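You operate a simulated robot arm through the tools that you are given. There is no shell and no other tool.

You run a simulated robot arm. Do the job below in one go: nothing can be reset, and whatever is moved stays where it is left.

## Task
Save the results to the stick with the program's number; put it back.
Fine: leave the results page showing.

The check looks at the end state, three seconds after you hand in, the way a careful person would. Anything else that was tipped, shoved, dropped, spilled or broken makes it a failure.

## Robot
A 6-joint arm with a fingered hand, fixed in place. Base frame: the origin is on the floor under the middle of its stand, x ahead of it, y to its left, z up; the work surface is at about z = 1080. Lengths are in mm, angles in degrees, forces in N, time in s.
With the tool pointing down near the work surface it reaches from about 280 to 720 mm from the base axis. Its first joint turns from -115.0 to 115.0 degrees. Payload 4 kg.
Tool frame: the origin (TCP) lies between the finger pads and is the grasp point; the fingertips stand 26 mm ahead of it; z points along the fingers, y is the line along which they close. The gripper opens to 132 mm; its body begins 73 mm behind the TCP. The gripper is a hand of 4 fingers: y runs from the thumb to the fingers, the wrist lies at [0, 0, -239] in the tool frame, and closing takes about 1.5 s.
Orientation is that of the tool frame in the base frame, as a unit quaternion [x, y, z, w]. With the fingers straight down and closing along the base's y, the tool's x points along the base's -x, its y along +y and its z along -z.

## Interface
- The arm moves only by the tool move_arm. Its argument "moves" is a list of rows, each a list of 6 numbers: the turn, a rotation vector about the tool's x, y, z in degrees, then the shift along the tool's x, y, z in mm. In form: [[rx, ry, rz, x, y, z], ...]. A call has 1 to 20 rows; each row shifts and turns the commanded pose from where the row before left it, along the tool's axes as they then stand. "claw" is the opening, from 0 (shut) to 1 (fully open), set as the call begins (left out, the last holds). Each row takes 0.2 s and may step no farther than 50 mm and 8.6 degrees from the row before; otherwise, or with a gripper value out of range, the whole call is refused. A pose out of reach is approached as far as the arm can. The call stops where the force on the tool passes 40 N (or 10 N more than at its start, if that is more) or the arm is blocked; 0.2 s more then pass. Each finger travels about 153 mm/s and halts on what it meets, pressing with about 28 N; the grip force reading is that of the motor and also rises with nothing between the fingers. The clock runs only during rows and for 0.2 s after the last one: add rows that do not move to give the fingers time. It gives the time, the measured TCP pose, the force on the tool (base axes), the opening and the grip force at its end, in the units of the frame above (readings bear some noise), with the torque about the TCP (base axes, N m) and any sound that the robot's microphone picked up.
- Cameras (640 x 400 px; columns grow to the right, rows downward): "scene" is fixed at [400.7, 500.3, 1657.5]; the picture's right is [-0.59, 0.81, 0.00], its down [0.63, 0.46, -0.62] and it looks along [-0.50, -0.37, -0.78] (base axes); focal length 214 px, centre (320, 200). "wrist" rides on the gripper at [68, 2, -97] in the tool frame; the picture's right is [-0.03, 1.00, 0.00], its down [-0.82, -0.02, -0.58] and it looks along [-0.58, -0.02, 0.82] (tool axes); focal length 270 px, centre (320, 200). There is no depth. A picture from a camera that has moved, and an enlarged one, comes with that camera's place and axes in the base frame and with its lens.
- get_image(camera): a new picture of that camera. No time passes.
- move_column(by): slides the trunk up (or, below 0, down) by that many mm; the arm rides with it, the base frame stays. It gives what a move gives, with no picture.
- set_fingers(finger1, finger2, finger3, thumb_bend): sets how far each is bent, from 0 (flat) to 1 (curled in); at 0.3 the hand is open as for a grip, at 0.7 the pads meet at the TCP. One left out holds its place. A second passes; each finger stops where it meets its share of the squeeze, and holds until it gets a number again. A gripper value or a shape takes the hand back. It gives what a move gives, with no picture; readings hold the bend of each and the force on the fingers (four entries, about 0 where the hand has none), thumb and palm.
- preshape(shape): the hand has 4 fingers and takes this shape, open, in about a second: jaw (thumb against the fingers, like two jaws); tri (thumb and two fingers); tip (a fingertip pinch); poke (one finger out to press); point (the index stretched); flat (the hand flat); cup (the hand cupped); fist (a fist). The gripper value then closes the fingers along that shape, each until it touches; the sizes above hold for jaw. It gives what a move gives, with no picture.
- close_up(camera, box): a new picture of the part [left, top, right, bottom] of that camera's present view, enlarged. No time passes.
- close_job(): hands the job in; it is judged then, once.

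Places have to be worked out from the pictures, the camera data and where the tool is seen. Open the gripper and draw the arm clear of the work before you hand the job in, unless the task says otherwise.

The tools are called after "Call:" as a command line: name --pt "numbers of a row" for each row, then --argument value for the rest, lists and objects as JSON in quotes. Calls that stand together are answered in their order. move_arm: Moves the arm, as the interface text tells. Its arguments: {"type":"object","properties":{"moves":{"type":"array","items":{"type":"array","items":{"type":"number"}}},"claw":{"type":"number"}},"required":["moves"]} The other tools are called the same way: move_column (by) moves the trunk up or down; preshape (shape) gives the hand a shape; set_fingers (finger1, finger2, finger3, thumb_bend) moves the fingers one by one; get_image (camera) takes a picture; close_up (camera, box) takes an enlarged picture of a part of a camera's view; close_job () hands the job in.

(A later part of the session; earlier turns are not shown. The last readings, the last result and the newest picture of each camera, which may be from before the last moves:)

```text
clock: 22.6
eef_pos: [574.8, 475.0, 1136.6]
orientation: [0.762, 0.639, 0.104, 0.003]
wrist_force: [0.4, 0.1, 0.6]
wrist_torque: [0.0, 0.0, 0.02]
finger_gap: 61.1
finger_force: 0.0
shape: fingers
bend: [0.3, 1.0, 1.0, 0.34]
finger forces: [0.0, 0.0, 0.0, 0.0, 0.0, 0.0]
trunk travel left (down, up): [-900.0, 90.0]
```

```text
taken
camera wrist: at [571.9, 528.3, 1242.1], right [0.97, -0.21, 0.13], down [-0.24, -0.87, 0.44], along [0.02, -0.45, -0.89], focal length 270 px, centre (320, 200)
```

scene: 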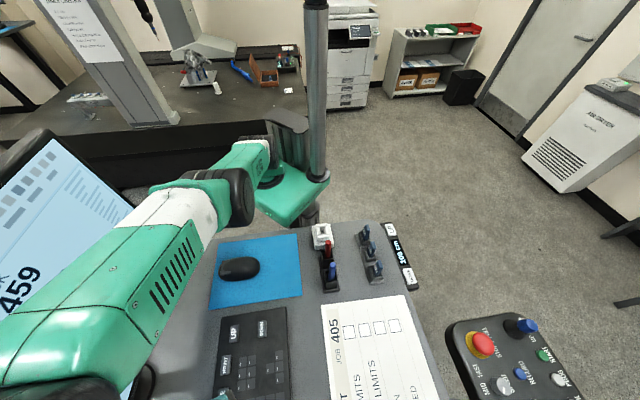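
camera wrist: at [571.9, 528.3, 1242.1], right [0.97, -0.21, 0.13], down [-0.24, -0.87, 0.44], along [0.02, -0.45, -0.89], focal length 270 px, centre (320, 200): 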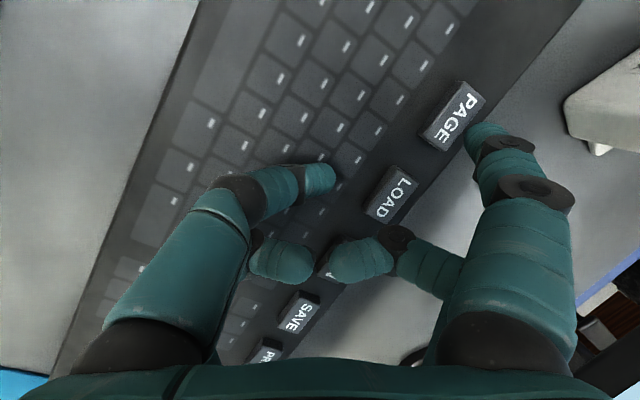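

The tip is right above PAGE (predicted contact pixel matches the tip pixel). I lower 15 mm and watch the force.

Call:
move_arm --pt "0 0 0 -0.78 -0.68 4.89" --pt "0 0 0 -0.78 -0.68 4.89" --pt "0 0 0 -0.78 -0.68 4.89"

Call:
get_image --camera "wrist"

```text
clock: 23.4
eef_pos: [573.4, 475.7, 1125.7]
orientation: [0.761, 0.639, 0.107, 0.002]
wrist_force: [-5.0, 0.8, 15.6]
wrist_torque: [0.08, -0.03, 0.03]
finger_gap: 56.2
finger_force: 8.3
shape: fingers
bend: [0.3, 1.0, 1.0, 0.37]
finger forces: [0.0, 0.1, 0.0, 0.0, 16.1, 0.0]
trunk travel left (down, up): [-900.0, 90.0]
```

```text
taken
camera wrist: at [569.7, 528.8, 1231.1], right [0.97, -0.21, 0.14], down [-0.25, -0.87, 0.43], along [0.03, -0.45, -0.89], focal length 270 px, centre (320, 200)
```

wrist: 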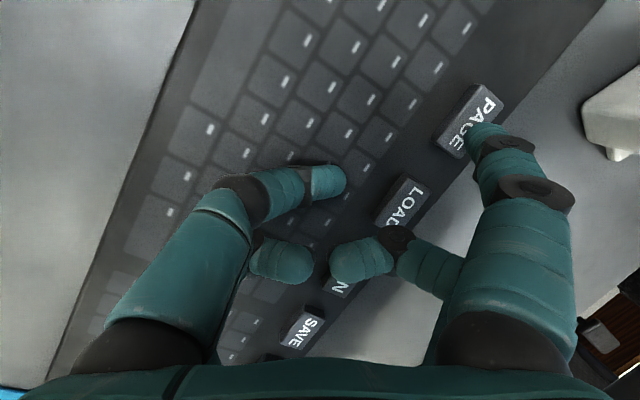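

The thumb touched the keyboard body (16 N on the thumb), so it hangs lower than I judged in this shape. I back straight up 40 mm and curl the thumb fully.

Call:
move_arm --pt "0 0 0 3.1 2.7 -19.6" --pt "0 0 0 3.1 2.7 -19.6"

Call:
set_fingers --thumb_bend 1.0

Call:
get_image --camera "wrist"

```text
clock: 24.0
eef_pos: [575.3, 476.0, 1161.1]
orientation: [0.762, 0.639, 0.103, 0.003]
wrist_force: [-0.8, -0.3, -0.5]
wrist_torque: [0.01, -0.02, -0.02]
finger_gap: 60.9
finger_force: 0.1
shape: fingers
bend: [0.3, 1.0, 1.0, 0.34]
finger forces: [0.1, 0.0, 0.0, 0.0, 0.0, 0.1]
trunk travel left (down, up): [-900.0, 90.0]
```

```text
clock: 25.0
eef_pos: [574.4, 475.5, 1162.5]
orientation: [0.762, 0.639, 0.104, 0.002]
wrist_force: [0.0, -0.4, -0.2]
wrist_torque: [-0.03, 0.01, 0.01]
finger_gap: 45.5
finger_force: 0.0
shape: fingers
bend: [0.3, 1.0, 1.0, 1.0]
finger forces: [0.0, 0.0, 0.0, 0.1, 0.0, 0.1]
trunk travel left (down, up): [-900.0, 90.0]
```

```text
taken
camera wrist: at [571.9, 529.1, 1267.4], right [0.97, -0.21, 0.13], down [-0.24, -0.87, 0.44], along [0.02, -0.45, -0.89], focal length 270 px, centre (320, 200)
```

wrist: 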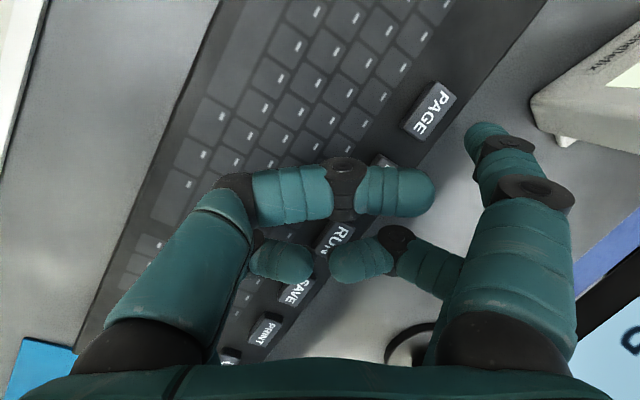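

With the thumb curled flat its underside sits roughly 25 mm behind finger1's tip, which should clear. PAGE is at (654, 487); I lower 30 mm, then creep down in 3 mm steps.

Call:
move_arm --pt "0 0 0 -2.34 -2.04 14.65" --pt "0 0 0 -2.34 -2.04 14.65" --pt "0 0 0 -0.47 -0.41 2.93" --pt "0 0 0 -0.47 -0.41 2.93" --pt "0 0 0 0 0 0"

Call:
get_image --camera "wrist"

```text
clock: 26.2
eef_pos: [574.2, 476.8, 1125.1]
orientation: [0.762, 0.639, 0.103, 0.002]
wrist_force: [0.6, -0.4, -0.1]
wrist_torque: [0.0, -0.03, 0.01]
finger_gap: 45.8
finger_force: 0.1
shape: fingers
bend: [0.3, 1.0, 1.0, 1.0]
finger forces: [0.0, 0.0, 0.0, 0.0, 0.0, 0.1]
trunk travel left (down, up): [-900.0, 90.0]
```

```text
taken
camera wrist: at [572.2, 529.5, 1230.8], right [0.97, -0.21, 0.13], down [-0.24, -0.87, 0.44], along [0.02, -0.45, -0.89], focal length 270 px, centre (320, 200)
```

wrist: 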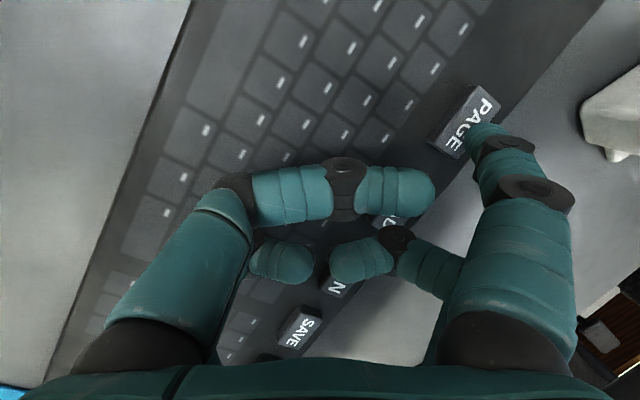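

No contact yet. Two more 3 mm steps.

Call:
move_arm --pt "0 0 0 -0.47 -0.41 2.93" --pt "0 0 0 -0.47 -0.41 2.93"

```text
clock: 26.8
eef_pos: [574.4, 475.7, 1121.0]
orientation: [0.762, 0.639, 0.104, 0.003]
wrist_force: [0.7, -0.3, 0.0]
wrist_torque: [-0.02, -0.06, -0.01]
finger_gap: 45.8
finger_force: 0.3
shape: fingers
bend: [0.3, 1.0, 1.0, 1.0]
finger forces: [0.6, 0.0, 0.0, 0.0, 0.0, 0.0]
trunk travel left (down, up): [-900.0, 90.0]
```

Finger1 begins to feel something (0.6 N). I continue 3 mm at a time.

Call:
move_arm --pt "0 0 0 -0.47 -0.41 2.93" --pt "0 0 0 0 0 0"

Call:
get_image --camera "wrist"

```text
clock: 27.4
eef_pos: [574.1, 476.6, 1116.8]
orientation: [0.762, 0.639, 0.103, 0.003]
wrist_force: [-0.8, 0.9, 2.7]
wrist_torque: [0.01, -0.17, 0.07]
finger_gap: 46.0
finger_force: 0.4
shape: fingers
bend: [0.29, 1.0, 1.0, 1.0]
finger forces: [2.1, 0.0, 0.0, 0.0, 0.0, 0.0]
trunk travel left (down, up): [-900.0, 90.0]
heard: click
```

```text
taken
camera wrist: at [571.8, 529.4, 1222.5], right [0.97, -0.21, 0.13], down [-0.24, -0.87, 0.44], along [0.03, -0.45, -0.89], focal length 270 px, centre (320, 200)
```

wrist: 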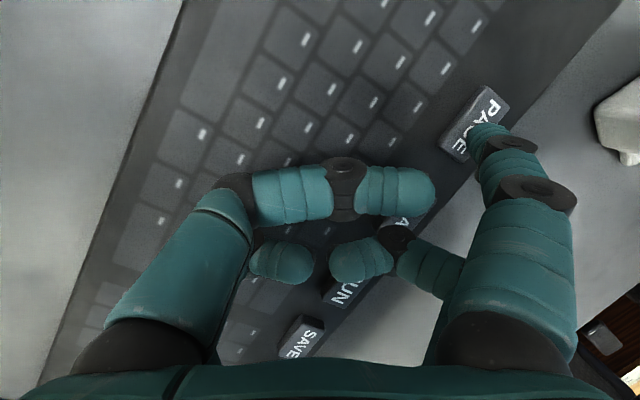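

A click was heard at about 2 N: PAGE is pressed. I lift straight up and check the screen in the scene view.

Call:
move_arm --pt "0 0 0 3.1 2.7 -19.6" --pt "0 0 0 3.1 2.7 -19.6" --pt "0 0 0 3.1 2.7 -19.6" --pt "0 0 0 3.1 2.7 -19.6"

Call:
get_image --camera "scene"

Call:
get_image --camera "wrist"

```text
clock: 28.4
eef_pos: [574.6, 475.1, 1196.7]
orientation: [0.762, 0.639, 0.105, 0.002]
wrist_force: [1.0, -0.6, 0.6]
wrist_torque: [0.02, 0.0, 0.0]
finger_gap: 45.8
finger_force: 0.1
shape: fingers
bend: [0.3, 1.0, 1.0, 1.0]
finger forces: [0.0, 0.0, 0.0, 0.1, 0.1, 0.1]
trunk travel left (down, up): [-900.0, 90.0]
```

```text
taken
```

scene: 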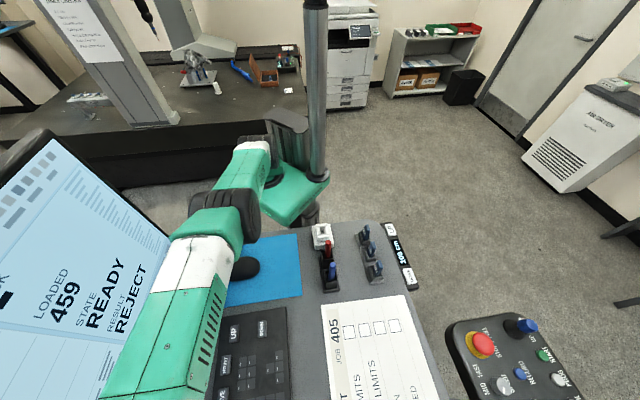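

```text
taken
camera wrist: at [572.2, 529.1, 1302.0], right [0.97, -0.21, 0.13], down [-0.24, -0.87, 0.44], along [0.02, -0.45, -0.89], focal length 270 px, centre (320, 200)
```

wrist: 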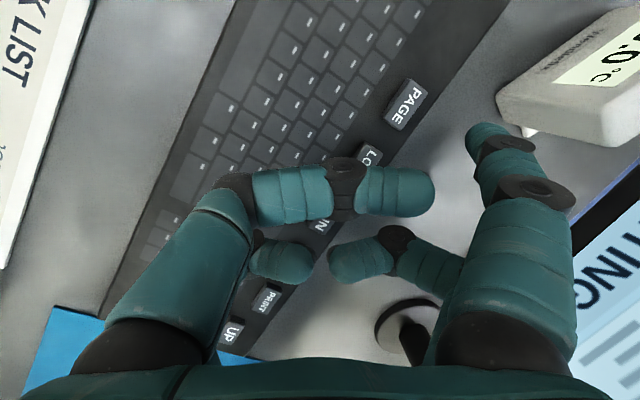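

The screen has changed page (PICK now shows a dash). I retreat to the earlier viewing spot to read the new page.

Call:
move_arm --pt "0 0 0 -19.6 -33.5 -27" --pt "0 0 0 -19.6 -33.5 -27" --pt "0 0 0 -19.6 -33.5 -27" --pt "0 0 0 -19.6 -33.5 -27" --pt "0 0 0 -19.6 -33.5 -27" --pt "0 0 0 -19.6 -33.5 -27" --pt "3.94 -4.5 0 0 0 0" --pt "3.94 -4.5 0 0 0 0" --pt "0 0 -8.1 0 0 -6" --pt "0 0 -8.1 0 0 -6" --pt "0 0 -8.1 0 0 -6" --pt "0 0 -8.1 0 0 -6" --pt "0 0 -8.1 0 0 -6" --pt "0 0 -8.1 0 0 -6" --pt "0 0 -8.1 0 0 -6" --pt "0 0 -8.3 0 0 -6"

Call:
preshape --shape "jaw"

Call:
move_arm --pt "0 -8 0 0 0 0" --pt "0 -8 0 0 0 0" --pt "0 -8 0 0 0 0" --pt "0 -7 3 0 0 0" --pt "0 -7 3 0 0 0" --pt "0 -7 3 0 0 0" --pt "-5.7 0 -4.1 0 0 0" --pt "-5.7 0 -4.1 0 0 0" --pt "-5.7 0 -4.1 0 0 0"

Call:
get_image --camera "wrist"

Call:
get_image --camera "scene"

```text
clock: 31.8
eef_pos: [333.5, 377.3, 1358.2]
orientation: [0.3, 0.954, -0.001, 0.0]
wrist_force: [0.1, 0.5, 0.3]
wrist_torque: [0.03, -0.02, 0.04]
finger_gap: 46.0
finger_force: 0.0
shape: fingers
bend: [0.3, 1.0, 1.0, 1.0]
finger forces: [0.0, 0.0, 0.0, 0.0, 0.0, 0.0]
trunk travel left (down, up): [-900.0, 90.0]
```

```text
clock: 32.7
eef_pos: [333.4, 377.8, 1357.4]
orientation: [0.301, 0.954, 0.0, 0.0]
wrist_force: [0.1, -0.7, 0.7]
wrist_torque: [-0.01, 0.0, -0.01]
finger_gap: 132.1
finger_force: 0.1
shape: jaw
bend: [0.3, 0.3, 0.3, 0.3]
finger forces: [0.0, 0.0, 0.0, 0.1, 0.1, 0.0]
trunk travel left (down, up): [-900.0, 90.0]
```

```text
clock: 34.7
eef_pos: [334.3, 376.5, 1358.6]
orientation: [0.196, 0.893, -0.009, 0.404]
wrist_force: [0.2, -0.6, -0.6]
wrist_torque: [0.05, -0.02, 0.0]
finger_gap: 131.9
finger_force: 0.1
shape: jaw
bend: [0.3, 0.3, 0.3, 0.3]
finger forces: [0.1, 0.0, 0.0, 0.0, 0.0, 0.0]
trunk travel left (down, up): [-900.0, 90.0]
```

```text
taken
camera wrist: at [224.2, 417.9, 1373.3], right [0.37, 0.91, 0.16], down [0.06, -0.2, 0.98], along [0.93, -0.36, -0.13], focal length 270 px, centre (320, 200)
```

wrist: 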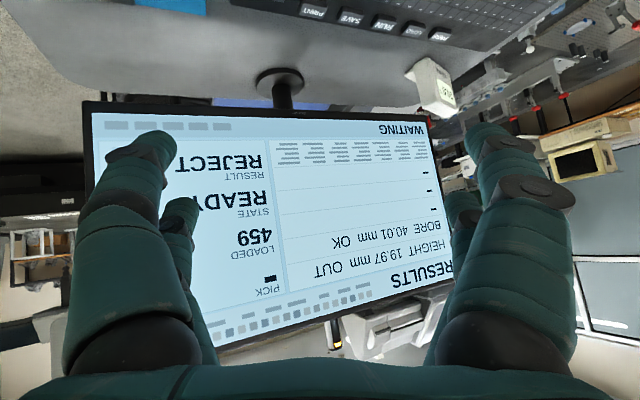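

```text
taken
```

scene: 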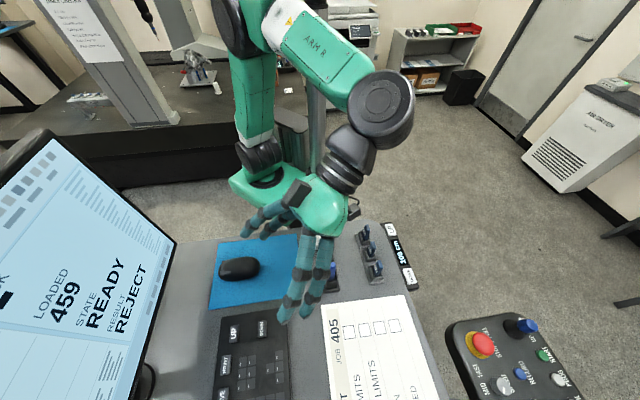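

The RESULTS page is showing (HEIGHT 19.97 mm OUT, BORE 40.01 mm OK) for loaded program 459. Now I untilt, yaw so the fingers close across the sticks' narrow side, and go over stick 459 high up.

Call:
move_arm --pt "5.7 0 4.1 0 0 0" --pt "5.7 0 4.1 0 0 0" --pt "5.7 0 4.1 0 0 0" --pt "0 7 -3 0 0 0" --pt "0 7 -3 0 0 0" --pt "0 7 -3 0 0 0" --pt "0 8 0 0 0 0" --pt "0 8 0 0 0 0" --pt "0 8 0 0 0 0" --pt "0 0 -8 0 0 0" --pt "0 0 -8 0 0 0" --pt "0 0 -8 0 0 0" --pt "0 0 -8 0 0 0" --pt "0 0 -8 0 0 0" --pt "0 0 -8 0 0 0" --pt "0 0 -8 0 0 0" --pt "0 0 -8 0 0 0" --pt "0 0 -8 0 0 0" --pt "0 0 -8 0 0 0"

Call:
move_arm --pt "0 0 0 5.1 42.1 10" --pt "0 0 0 5.1 42.1 10" --pt "0 0 0 5.1 42.1 10" --pt "0 0 0 5.1 42.1 10" --pt "0 0 0 5.1 42.1 10"

Call:
get_image --camera "wrist"

Call:
get_image --camera "scene"

```text
clock: 38.7
eef_pos: [333.6, 376.6, 1356.4]
orientation: [-0.384, 0.923, 0.0, 0.0]
wrist_force: [0.7, 0.1, -0.1]
wrist_torque: [0.0, 0.0, 0.01]
finger_gap: 132.0
finger_force: 0.1
shape: jaw
bend: [0.3, 0.3, 0.3, 0.3]
finger forces: [0.0, 0.0, 0.0, 0.0, 0.0, 0.0]
trunk travel left (down, up): [-900.0, 90.0]
```

```text
clock: 39.9
eef_pos: [165.8, 509.6, 1306.0]
orientation: [-0.382, 0.924, -0.001, 0.0]
wrist_force: [-0.2, -0.6, 0.7]
wrist_torque: [-0.01, 0.04, 0.02]
finger_gap: 132.0
finger_force: 0.1
shape: jaw
bend: [0.3, 0.3, 0.3, 0.3]
finger forces: [0.1, 0.0, 0.0, 0.0, 0.0, 0.0]
trunk travel left (down, up): [-900.0, 90.0]
```

```text
taken
camera wrist: at [116.3, 461.8, 1403.0], right [-0.69, 0.72, 0.0], down [0.59, 0.56, 0.58], along [0.42, 0.4, -0.82], focal length 270 px, centre (320, 200)
```

wrist: 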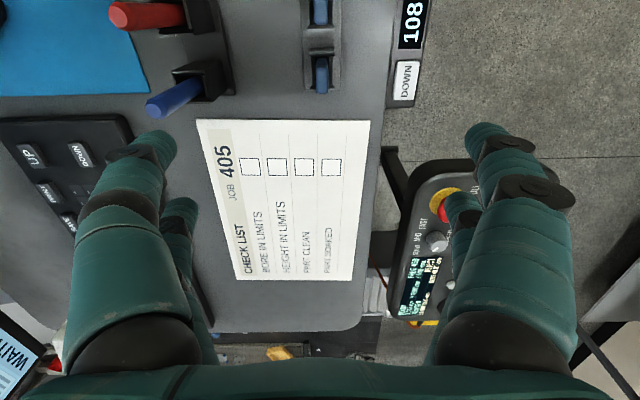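

```text
taken
```

scene: 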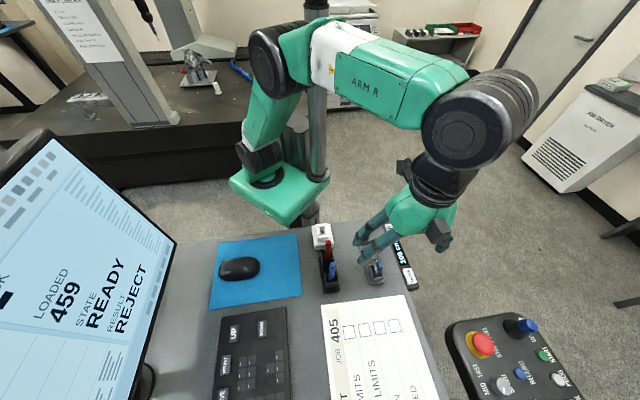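

Stick 459 is at image (320, 75) and the rack looks well aligned with the tool. I enlarge the view to measure its pose.

Call:
close_up --camera "wrist" --box '[270, 0, 370, 110]'

Call:
close_up --camera "scene" --box '[300, 210, 420, 300]'

```text
3.64 times, centred on (320, 55) of wrist
camera zoom: at [116.3, 461.8, 1403.0], right [-0.69, 0.72, 0.0], down [0.59, 0.56, 0.58], along [0.42, 0.4, -0.82], focal length 983 px, centre (320, 727)
```

zoom: 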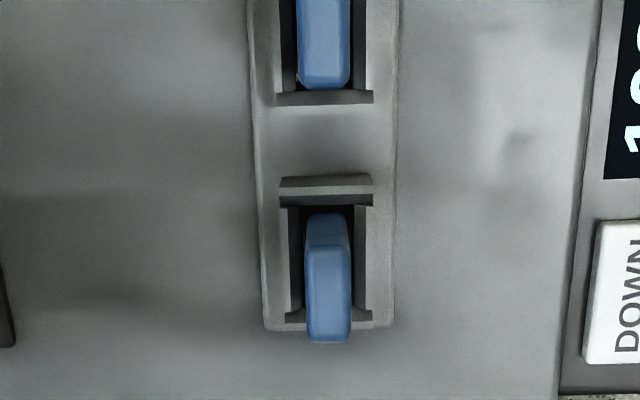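

```text
4.44 times, centred on (360, 255) of scene
camera zoom: at [400.7, 500.3, 1657.5], right [-0.59, 0.81, 0.0], down [0.63, 0.46, -0.62], along [-0.5, -0.37, -0.78], focal length 953 px, centre (142, -44)
```

zoom: 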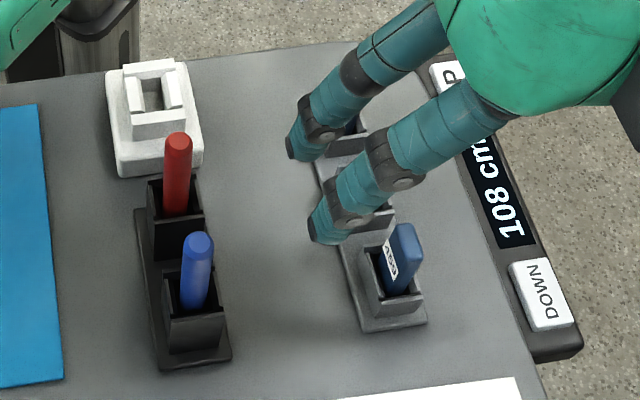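

Stick 459's top centre works out to (152, 499, 1153), about 20 x 10 mm, and the tool's axes are aligned with the rack. I'll pinch it with finger1 and thumb (at tool x ≈ +21), so I narrow just those two, shift slightly, and descend part way.

Call:
set_fingers --finger1 0.52 --thumb_bend 0.52

Call:
move_arm --pt "0 0 0 -4.2 2.4 30" --pt "0 0 0 0 0 40" --pt "0 0 0 0 0 30"

Call:
get_image --camera "wrist"

Call:
close_up --camera "scene" --box '[280, 170, 440, 300]'

```text
clock: 40.9
eef_pos: [166.3, 507.3, 1307.2]
orientation: [-0.382, 0.924, 0.0, 0.0]
wrist_force: [0.9, -1.1, -0.4]
wrist_torque: [-0.01, 0.05, 0.01]
finger_gap: 59.4
finger_force: 0.0
shape: fingers
bend: [0.52, 0.3, 0.3, 0.52]
finger forces: [0.0, 0.0, 0.1, 0.0, 0.0, 0.0]
trunk travel left (down, up): [-900.0, 90.0]
```

```text
clock: 41.7
eef_pos: [168.7, 512.3, 1207.7]
orientation: [-0.382, 0.924, 0.0, 0.0]
wrist_force: [-0.4, -0.1, -0.3]
wrist_torque: [0.01, 0.01, 0.0]
finger_gap: 59.5
finger_force: 0.0
shape: fingers
bend: [0.52, 0.3, 0.3, 0.52]
finger forces: [0.1, 0.1, 0.0, 0.0, 0.1, 0.0]
trunk travel left (down, up): [-900.0, 90.0]
```

```text
taken
camera wrist: at [119.3, 465.0, 1304.0], right [-0.69, 0.72, 0.0], down [0.59, 0.56, 0.58], along [0.42, 0.4, -0.82], focal length 270 px, centre (320, 200)
```

wrist: 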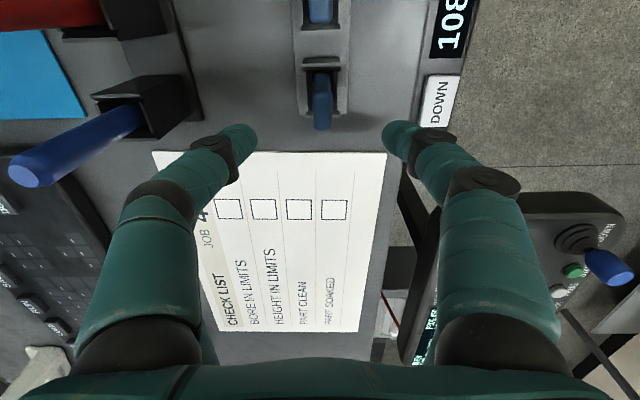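

```text
3.08 times, centred on (360, 235) of scene
camera zoom: at [400.7, 500.3, 1657.5], right [-0.59, 0.81, 0.0], down [0.63, 0.46, -0.62], along [-0.5, -0.37, -0.78], focal length 660 px, centre (197, 92)
```

zoom: 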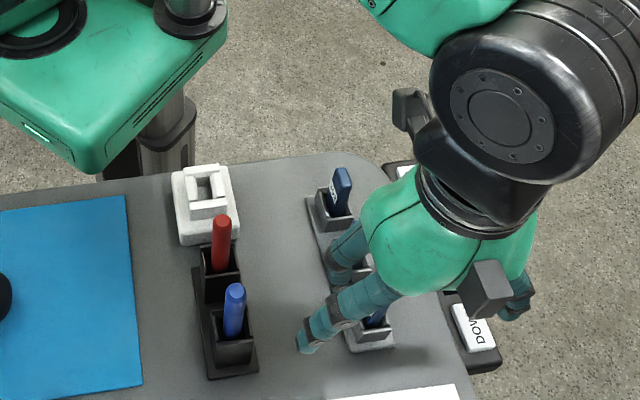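

Both narrowed fingers straddle the stick with the far pair well off the rack. I enlarge the stick in this nearer view to refine its position.

Call:
close_up --camera "wrist" --box '[220, 0, 420, 160]'

```text
2.50 times, centred on (320, 80) of wrist
camera zoom: at [119.3, 465.0, 1304.0], right [-0.69, 0.72, 0.0], down [0.59, 0.56, 0.58], along [0.42, 0.4, -0.82], focal length 676 px, centre (320, 500)
```

zoom: 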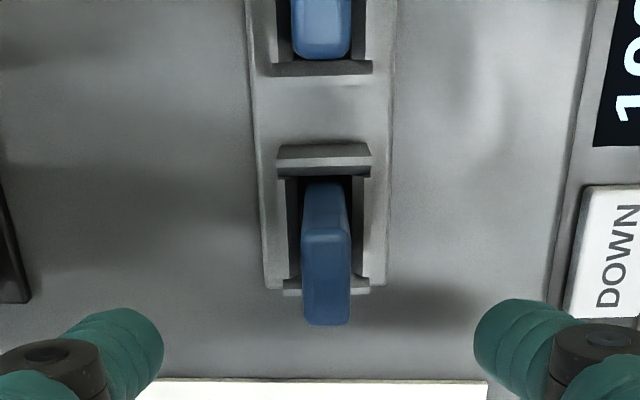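

The stick sits at tool (21, 1.8) – nearly centred between the pads. To keep finger2 away from the desk's DOWN button I also bring the far pair in, then shift 1.8 mm and descend to 1165.

Call:
set_fingers --finger2 0.58 --finger3 0.58

Call:
move_arm --pt "0 0 0 -0.5 1.8 22" --pt "0 0 0 0 0 21" --pt "0 0 0 0 0 0"

Call:
get_image --camera "wrist"

Call:
close_up --camera "scene" --box '[300, 190, 440, 300]'

```text
clock: 42.7
eef_pos: [168.7, 511.4, 1207.6]
orientation: [-0.382, 0.924, 0.0, 0.0]
wrist_force: [-0.7, -0.5, 0.4]
wrist_torque: [0.01, 0.01, 0.0]
finger_gap: 59.8
finger_force: 0.1
shape: fingers
bend: [0.52, 0.57, 0.57, 0.52]
finger forces: [0.0, 0.0, 0.0, 0.0, 0.0, 0.0]
trunk travel left (down, up): [-900.0, 90.0]
```

```text
clock: 43.5
eef_pos: [166.9, 513.2, 1165.2]
orientation: [-0.383, 0.924, 0.001, 0.0]
wrist_force: [-0.6, 0.0, 0.1]
wrist_torque: [-0.02, 0.0, -0.01]
finger_gap: 59.3
finger_force: 0.1
shape: fingers
bend: [0.52, 0.57, 0.57, 0.52]
finger forces: [0.0, 0.0, 0.0, 0.0, 0.0, 0.0]
trunk travel left (down, up): [-900.0, 90.0]
```

```text
taken
camera wrist: at [117.6, 466.1, 1261.2], right [-0.69, 0.72, 0.0], down [0.59, 0.56, 0.58], along [0.42, 0.4, -0.82], focal length 270 px, centre (320, 200)
```

wrist: 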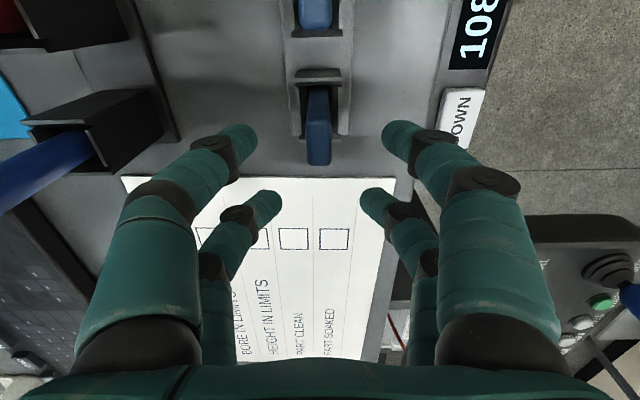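

```text
3.64 times, centred on (370, 245) of scene
camera zoom: at [400.7, 500.3, 1657.5], right [-0.59, 0.81, 0.0], down [0.63, 0.46, -0.62], along [-0.5, -0.37, -0.78], focal length 780 px, centre (138, 36)
```

zoom: 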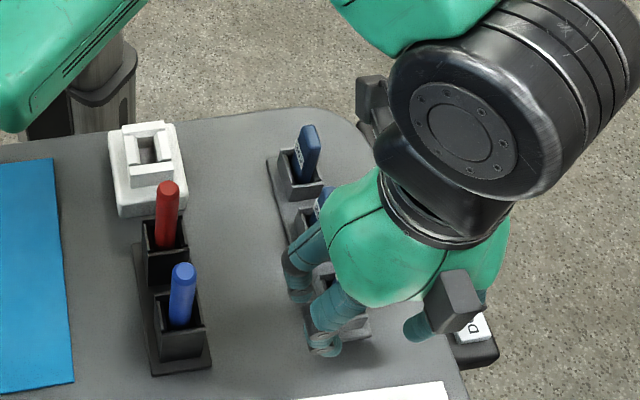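

The stick is centred between the two fingertips. I descend 25 mm more to TCP z = 1140 and look before closing.

Call:
move_arm --pt "0 0 0 0 0.5 13" --pt "0 0 0 0 0 12" --pt "0 0 0 0 0 0"

Call:
get_image --camera "wrist"

```text
clock: 44.3
eef_pos: [166.8, 513.9, 1140.1]
orientation: [-0.383, 0.924, 0.001, 0.0]
wrist_force: [0.2, 1.0, 0.7]
wrist_torque: [0.0, -0.01, 0.0]
finger_gap: 59.5
finger_force: 0.0
shape: fingers
bend: [0.52, 0.57, 0.57, 0.52]
finger forces: [0.0, 0.0, 0.0, 0.0, 0.0, 0.0]
trunk travel left (down, up): [-900.0, 90.0]
```

```text
taken
camera wrist: at [117.4, 466.4, 1236.1], right [-0.69, 0.72, 0.0], down [0.59, 0.56, 0.58], along [0.42, 0.4, -0.82], focal length 270 px, centre (320, 200)
```

wrist: 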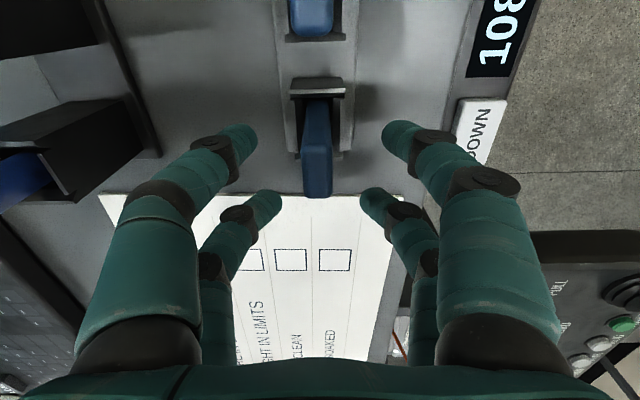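

The stick is centred (y ≈ 0) with fingertips above the holder's rim. I close finger1 and thumb on it.

Call:
set_fingers --finger1 0.75 --thumb_bend 0.75

Call:
get_image --camera "wrist"

```text
clock: 45.3
eef_pos: [166.9, 514.7, 1138.8]
orientation: [-0.383, 0.924, 0.0, 0.0]
wrist_force: [0.4, -0.6, 0.0]
wrist_torque: [0.03, 0.0, 0.0]
finger_gap: 7.1
finger_force: 8.2
shape: fingers
bend: [0.72, 0.57, 0.57, 0.68]
finger forces: [7.9, 0.0, 0.0, 0.0, 8.1, 0.0]
trunk travel left (down, up): [-900.0, 90.0]
```

```text
taken
camera wrist: at [117.5, 466.5, 1236.2], right [-0.69, 0.72, 0.0], down [0.59, 0.56, 0.58], along [0.42, 0.4, -0.82], focal length 270 px, centre (320, 200)
```

wrist: 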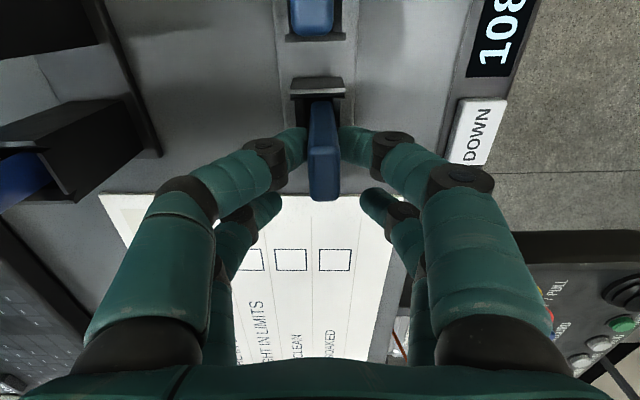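

The grip holds at about 8 N per side (gap 7 mm). I lift slowly at first, then up to clear the pens (tops near z = 1208).

Call:
move_arm --pt "0 0 0 0 0 -10" --pt "0 0 0 0 0 -15" --pt "0 0 0 0 0 -25"

Call:
get_image --camera "wrist"

Call:
close_up --camera "scene" --box '[300, 170, 440, 300]'

```text
clock: 46.1
eef_pos: [167.9, 514.1, 1190.1]
orientation: [-0.382, 0.924, 0.0, 0.0]
wrist_force: [0.6, -0.4, -0.2]
wrist_torque: [0.04, 0.0, -0.01]
finger_gap: 6.8
finger_force: 8.4
shape: fingers
bend: [0.72, 0.57, 0.57, 0.68]
finger forces: [8.0, 0.0, 0.0, 0.0, 8.0, 0.1]
trunk travel left (down, up): [-900.0, 90.0]
```

```text
taken
camera wrist: at [117.8, 466.5, 1286.2], right [-0.69, 0.72, 0.0], down [0.59, 0.56, 0.58], along [0.42, 0.4, -0.82], focal length 270 px, centre (320, 200)
```

wrist: 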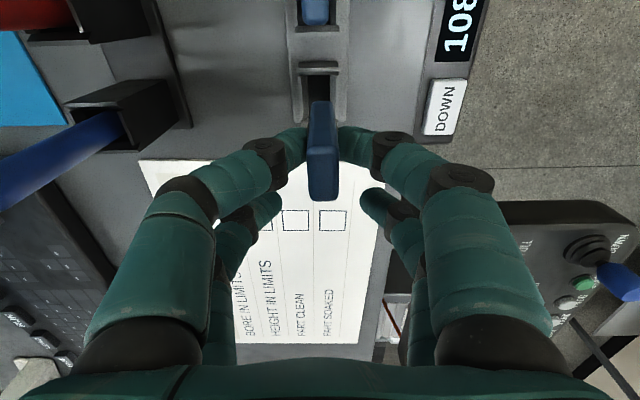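

```text
3.08 times, centred on (370, 235) of scene
camera zoom: at [400.7, 500.3, 1657.5], right [-0.59, 0.81, 0.0], down [0.63, 0.46, -0.62], along [-0.5, -0.37, -0.78], focal length 660 px, centre (166, 92)
```

zoom: 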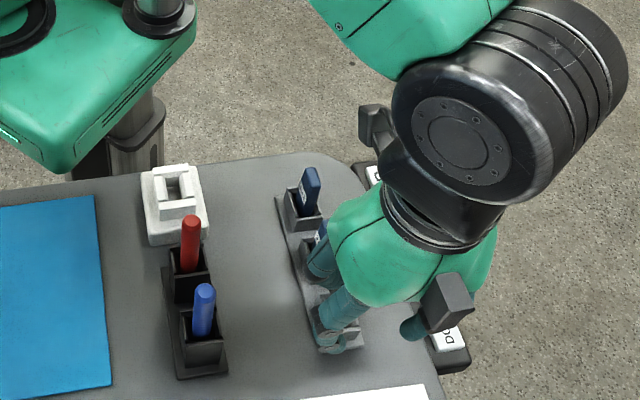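

The stick is held upright and free of the holder. I lift another 100 mm and travel to above the white dock.

Call:
move_arm --pt "0 0 0 0 0 -34" --pt "0 0 0 0 0 -33" --pt "0 0 0 0 0 -33" --pt "0 0 0 32.9 -30.6 0" --pt "0 0 0 32.9 -30.6 0" --pt "0 0 0 32.9 -30.6 0" --pt "0 0 0 32.9 -30.6 0" --pt "0 0 0 0 0 0"

Call:
get_image --camera "wrist"

Call:
close_up --camera "scene" --box '[260, 140, 420, 290]'

```text
clock: 47.9
eef_pos: [160.5, 336.0, 1290.0]
orientation: [-0.383, 0.924, -0.001, 0.0]
wrist_force: [-0.3, 0.6, -1.1]
wrist_torque: [-0.02, -0.01, -0.01]
finger_gap: 6.8
finger_force: 7.7
shape: fingers
bend: [0.72, 0.57, 0.57, 0.68]
finger forces: [8.0, 0.0, 0.1, 0.1, 8.0, 0.1]
trunk travel left (down, up): [-900.0, 90.0]
```

```text
taken
camera wrist: at [111.2, 287.7, 1385.4], right [-0.69, 0.72, 0.0], down [0.59, 0.56, 0.58], along [0.42, 0.4, -0.82], focal length 270 px, centre (320, 200)
```

wrist: 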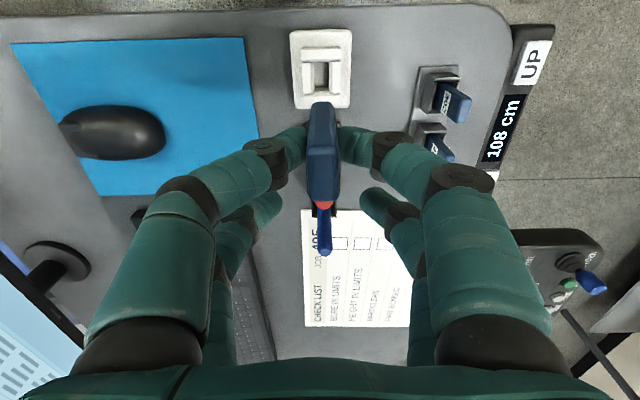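

```text
2.67 times, centred on (340, 215) of scene
camera zoom: at [400.7, 500.3, 1657.5], right [-0.59, 0.81, 0.0], down [0.63, 0.46, -0.62], along [-0.5, -0.37, -0.78], focal length 572 px, centre (267, 160)
```

zoom: 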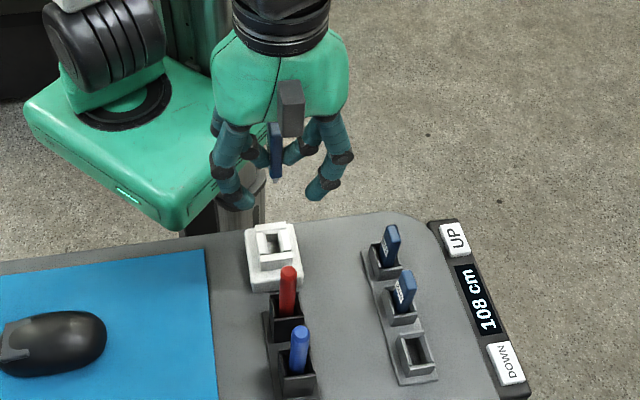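

The held stick is just nearer the camera than the dock's slot. I enlarge to compare the slot with the stick.

Call:
close_up --camera "wrist" --box '[260, 10, 380, 220]'

Call:
close_up --camera "scene" --box '[310, 165, 360, 215]'

Call:
close_up --camera "scene" --box '[305, 215, 345, 255]'

Call:
close_up --camera "wrist" --box '[280, 20, 360, 120]'

```text
1.90 times, centred on (320, 115) of wrist
camera zoom: at [111.2, 287.7, 1385.4], right [-0.69, 0.72, 0.0], down [0.59, 0.56, 0.58], along [0.42, 0.4, -0.82], focal length 515 px, centre (320, 362)
```

zoom: 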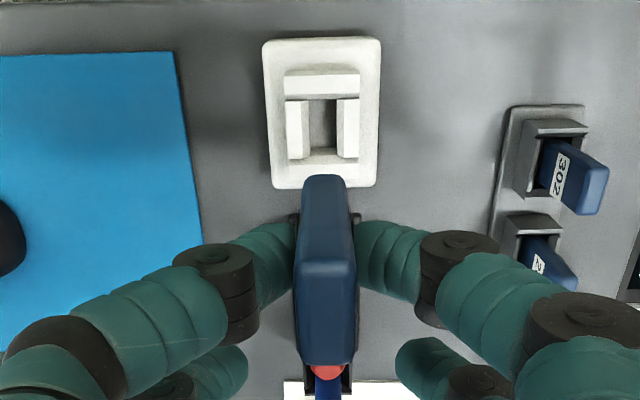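

```text
8.00 times, centred on (335, 190) of scene
camera zoom: at [400.7, 500.3, 1657.5], right [-0.59, 0.81, 0.0], down [0.63, 0.46, -0.62], along [-0.5, -0.37, -0.78], focal length 1716 px, centre (200, 280)
```

zoom: 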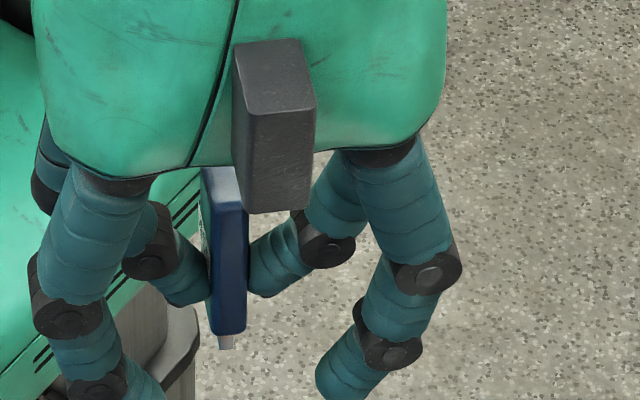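

```text
10.00 times, centred on (325, 235) of scene
camera zoom: at [400.7, 500.3, 1657.5], right [-0.59, 0.81, 0.0], down [0.63, 0.46, -0.62], along [-0.5, -0.37, -0.78], focal length 2145 px, centre (270, -150)
```

zoom: 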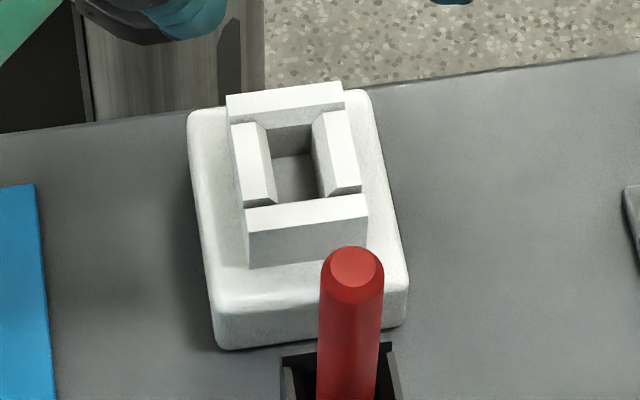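

```text
4.00 times, centred on (320, 70) of wrist
camera zoom: at [111.2, 287.7, 1385.4], right [-0.69, 0.72, 0.0], down [0.59, 0.56, 0.58], along [0.42, 0.4, -0.82], focal length 1081 px, centre (320, 720)
```

zoom: 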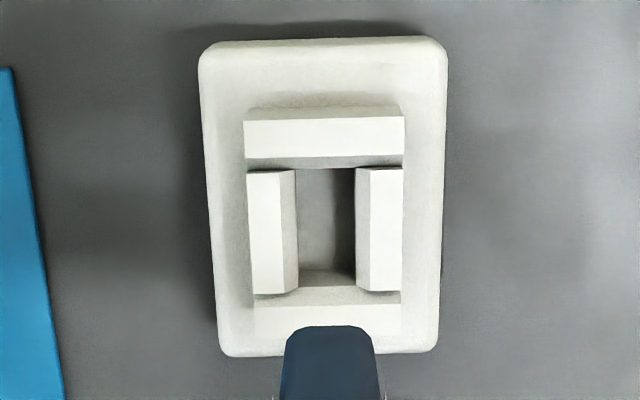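

The stick (tool y ≈ 2.1) and the slot (≈ 1–1.8) are aligned to about a millimetre; the slot has chamfered guides. The plug end is ~58 mm below the TCP and the rim is near z = 1122. I nudge by half a millimetre and descend 95 mm to just above the rim.

Call:
move_arm --pt "0 0 0 0.4 -0.6 35" --pt "0 0 0 0 0 35" --pt "0 0 0 0 0 25" --pt "0 0 0 0 0 0"

Call:
close_up --camera "wrist" --box '[240, 30, 400, 230]'

Call:
close_up --camera "scene" --box '[290, 180, 370, 260]'

```text
clock: 48.9
eef_pos: [160.5, 333.8, 1193.9]
orientation: [-0.383, 0.924, 0.0, 0.0]
wrist_force: [0.0, -0.1, -1.2]
wrist_torque: [0.04, -0.03, 0.0]
finger_gap: 6.7
finger_force: 7.8
shape: fingers
bend: [0.72, 0.57, 0.57, 0.68]
finger forces: [8.0, 0.0, 0.0, 0.1, 8.0, 0.1]
trunk travel left (down, up): [-900.0, 90.0]
```

```text
2.00 times, centred on (320, 130) of wrist
camera zoom: at [111.4, 286.0, 1290.4], right [-0.69, 0.72, 0.0], down [0.59, 0.56, 0.58], along [0.42, 0.4, -0.82], focal length 541 px, centre (320, 340)
```

zoom: 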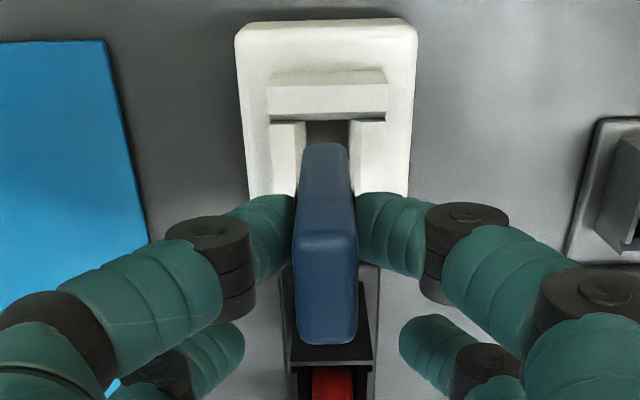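

```text
5.00 times, centred on (330, 220) of scene
camera zoom: at [400.7, 500.3, 1657.5], right [-0.59, 0.81, 0.0], down [0.63, 0.46, -0.62], along [-0.5, -0.37, -0.78], focal length 1072 px, centre (270, 100)
```

zoom: 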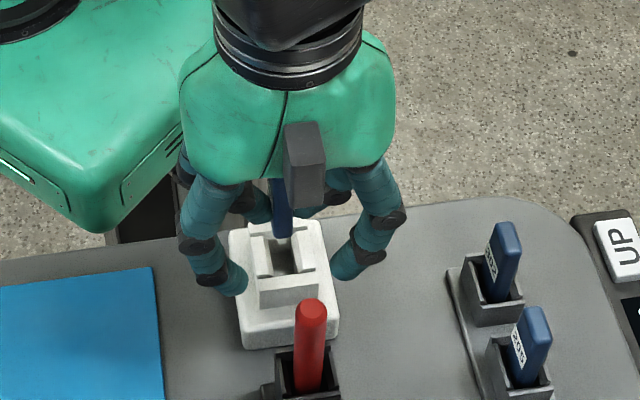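

The plug hovers over the slot. I take a tighter close-up from the scene camera to check alignment along the slot.

Call:
close_up --camera "scene" --box '[310, 205, 350, 245]'

Call:
close_up --camera "wrist" --box '[290, 60, 350, 140]'

```text
10.00 times, centred on (330, 225) of scene
camera zoom: at [400.7, 500.3, 1657.5], right [-0.59, 0.81, 0.0], down [0.63, 0.46, -0.62], along [-0.5, -0.37, -0.78], focal length 2145 px, centre (220, -50)
```

zoom: 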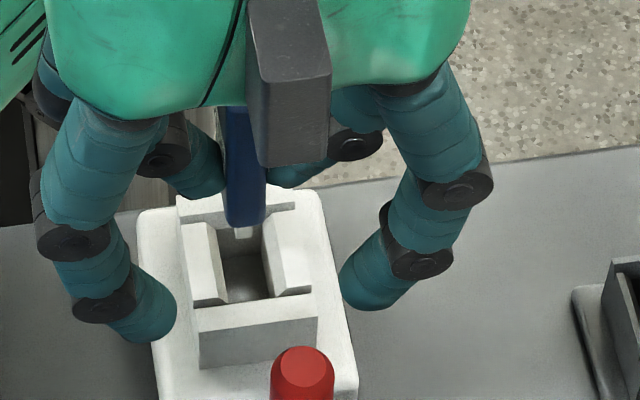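

```text
5.00 times, centred on (320, 100) of wrist
camera zoom: at [111.4, 286.0, 1290.4], right [-0.69, 0.72, 0.0], down [0.59, 0.56, 0.58], along [0.42, 0.4, -0.82], focal length 1351 px, centre (320, 700)
```

zoom: 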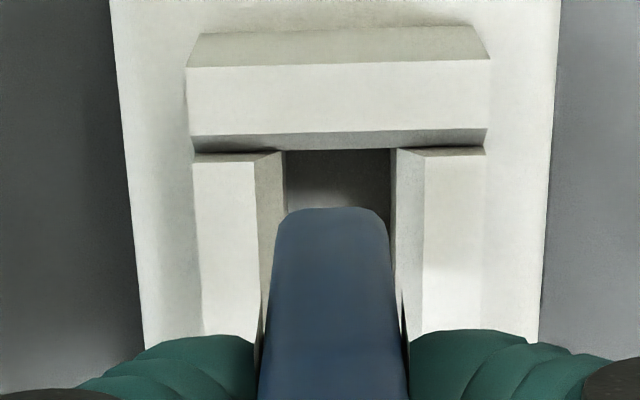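

The plug lines up with the slot within about a millimetre (slot slightly toward +y). I shift +0.7 mm in y, -0.5 mm in x, and lower 20 mm into the guides.

Call:
move_arm --pt "0 0 0 -0.5 0.7 5" --pt "0 0 0 0 0 5" --pt "0 0 0 0 0 5" --pt "0 0 0 0 0 5"

Call:
close_up --camera "scene" --box '[310, 205, 350, 245]'

Call:
close_up --camera "wrist" --box '[280, 60, 360, 160]'

```text
clock: 49.9
eef_pos: [161.3, 335.6, 1174.7]
orientation: [-0.383, 0.924, 0.0, -0.001]
wrist_force: [-0.5, 0.0, -0.1]
wrist_torque: [-0.03, 0.01, -0.02]
finger_gap: 6.9
finger_force: 7.6
shape: fingers
bend: [0.72, 0.57, 0.57, 0.68]
finger forces: [8.0, 0.0, 0.0, 0.0, 8.1, 0.1]
trunk travel left (down, up): [-900.0, 90.0]
```

```text
10.00 times, centred on (330, 225) of scene
camera zoom: at [400.7, 500.3, 1657.5], right [-0.59, 0.81, 0.0], down [0.63, 0.46, -0.62], along [-0.5, -0.37, -0.78], focal length 2145 px, centre (220, -50)
```

zoom: 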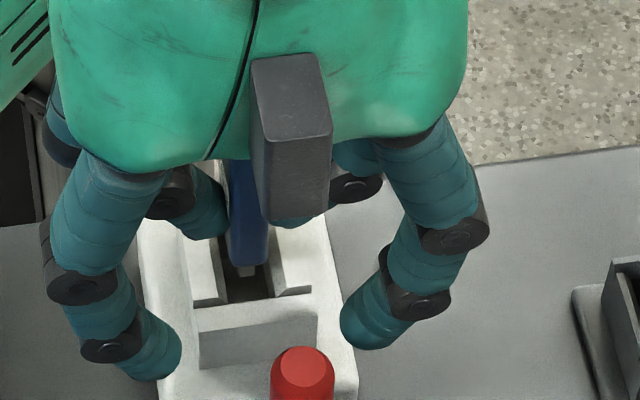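

```text
4.00 times, centred on (320, 110) of wrist
camera zoom: at [111.4, 287.3, 1270.9], right [-0.69, 0.72, 0.0], down [0.59, 0.56, 0.58], along [0.42, 0.4, -0.82], focal length 1081 px, centre (320, 560)
```

zoom: 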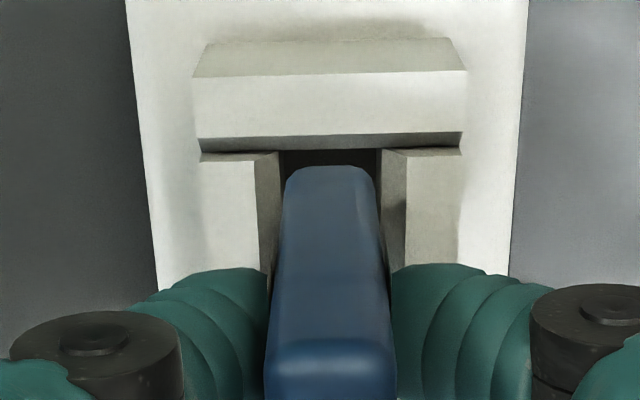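

Stick and slot are now centred on each other (both at column ~331). I continue down 9 mm.

Call:
move_arm --pt "0 0 0 0 0 3" --pt "0 0 0 0 0 3" --pt "0 0 0 0 0 3"

Call:
close_up --camera "wrist" --box '[280, 60, 360, 160]'

Call:
close_up --camera "scene" --box '[310, 205, 350, 245]'

```text
clock: 50.7
eef_pos: [161.3, 336.2, 1165.7]
orientation: [-0.383, 0.924, 0.0, 0.0]
wrist_force: [0.4, 1.5, 1.6]
wrist_torque: [-0.03, -0.02, -0.01]
finger_gap: 6.9
finger_force: 8.3
shape: fingers
bend: [0.72, 0.57, 0.57, 0.71]
finger forces: [8.3, 0.0, 0.0, 0.1, 8.3, 0.1]
trunk travel left (down, up): [-900.0, 90.0]
```

```text
4.00 times, centred on (320, 110) of wrist
camera zoom: at [111.5, 287.6, 1262.2], right [-0.69, 0.72, 0.0], down [0.59, 0.56, 0.58], along [0.42, 0.4, -0.82], focal length 1081 px, centre (320, 560)
```

zoom: 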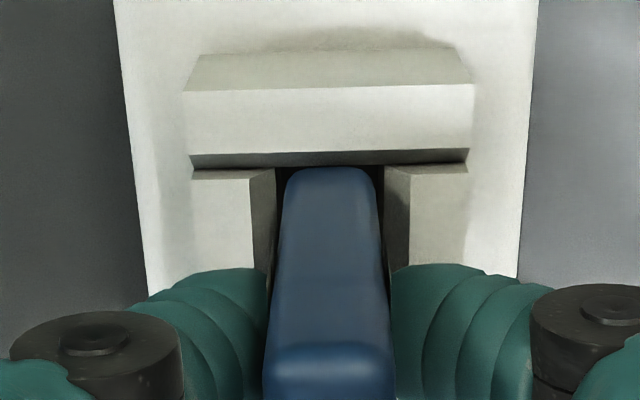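

```text
10.00 times, centred on (330, 225) of scene
camera zoom: at [400.7, 500.3, 1657.5], right [-0.59, 0.81, 0.0], down [0.63, 0.46, -0.62], along [-0.5, -0.37, -0.78], focal length 2145 px, centre (220, -50)
```

zoom: 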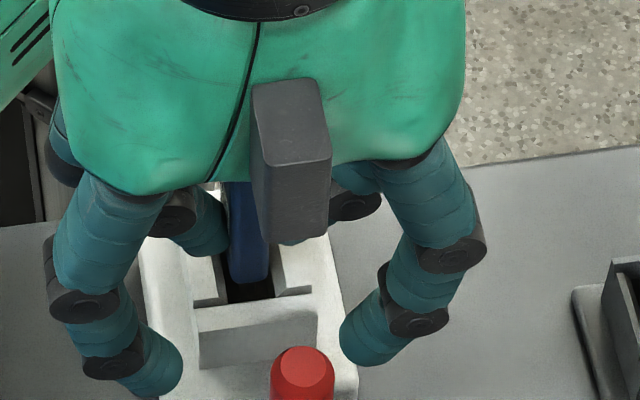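

A small side force appears and the stick's rear edge sits right at the far wall, so it should move about 1.3 mm along tool -x. I raise 2 mm, shift, and descend again.

Call:
move_arm --pt "0 0 0 0 0 -3" --pt "0 0 0 -1.4 0 0" --pt "0 0 0 0 0 3" --pt "0 0 0 0 0 2" --pt "0 0 0 0 0 2"

Call:
close_up --camera "wrist" --box '[280, 60, 360, 160]'

Call:
close_up --camera "scene" --box '[310, 205, 350, 245]'

```text
clock: 51.9
eef_pos: [160.2, 334.7, 1161.0]
orientation: [-0.383, 0.924, 0.0, 0.0]
wrist_force: [0.5, 0.1, -0.1]
wrist_torque: [0.0, 0.01, -0.01]
finger_gap: 6.9
finger_force: 7.8
shape: fingers
bend: [0.72, 0.57, 0.57, 0.71]
finger forces: [8.3, 0.0, 0.0, 0.0, 8.2, 0.0]
trunk travel left (down, up): [-900.0, 90.0]
```

```text
4.00 times, centred on (320, 110) of wrist
camera zoom: at [111.8, 288.4, 1257.9], right [-0.69, 0.72, 0.0], down [0.59, 0.56, 0.58], along [0.42, 0.4, -0.82], focal length 1081 px, centre (320, 560)
```

zoom: 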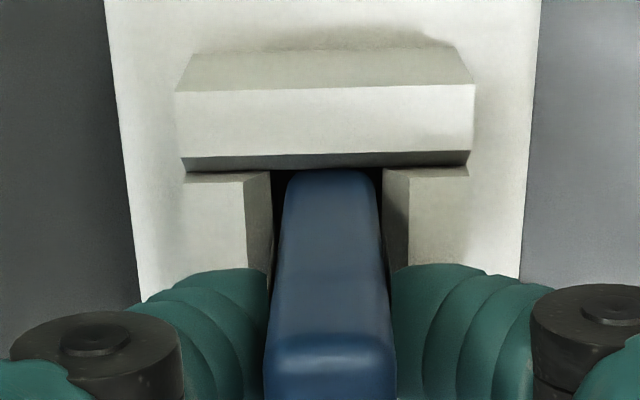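

```text
10.00 times, centred on (330, 225) of scene
camera zoom: at [400.7, 500.3, 1657.5], right [-0.59, 0.81, 0.0], down [0.63, 0.46, -0.62], along [-0.5, -0.37, -0.78], focal length 2145 px, centre (220, -50)
```

zoom: 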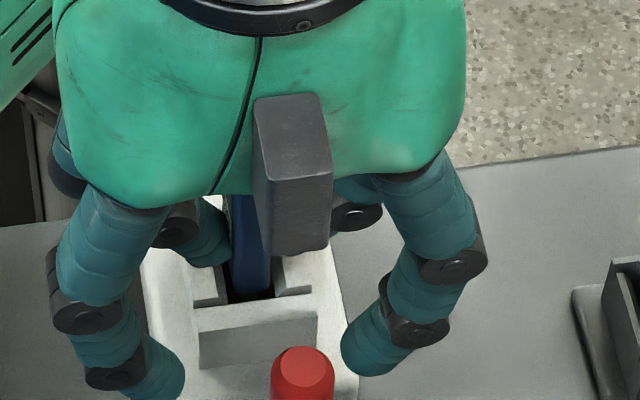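

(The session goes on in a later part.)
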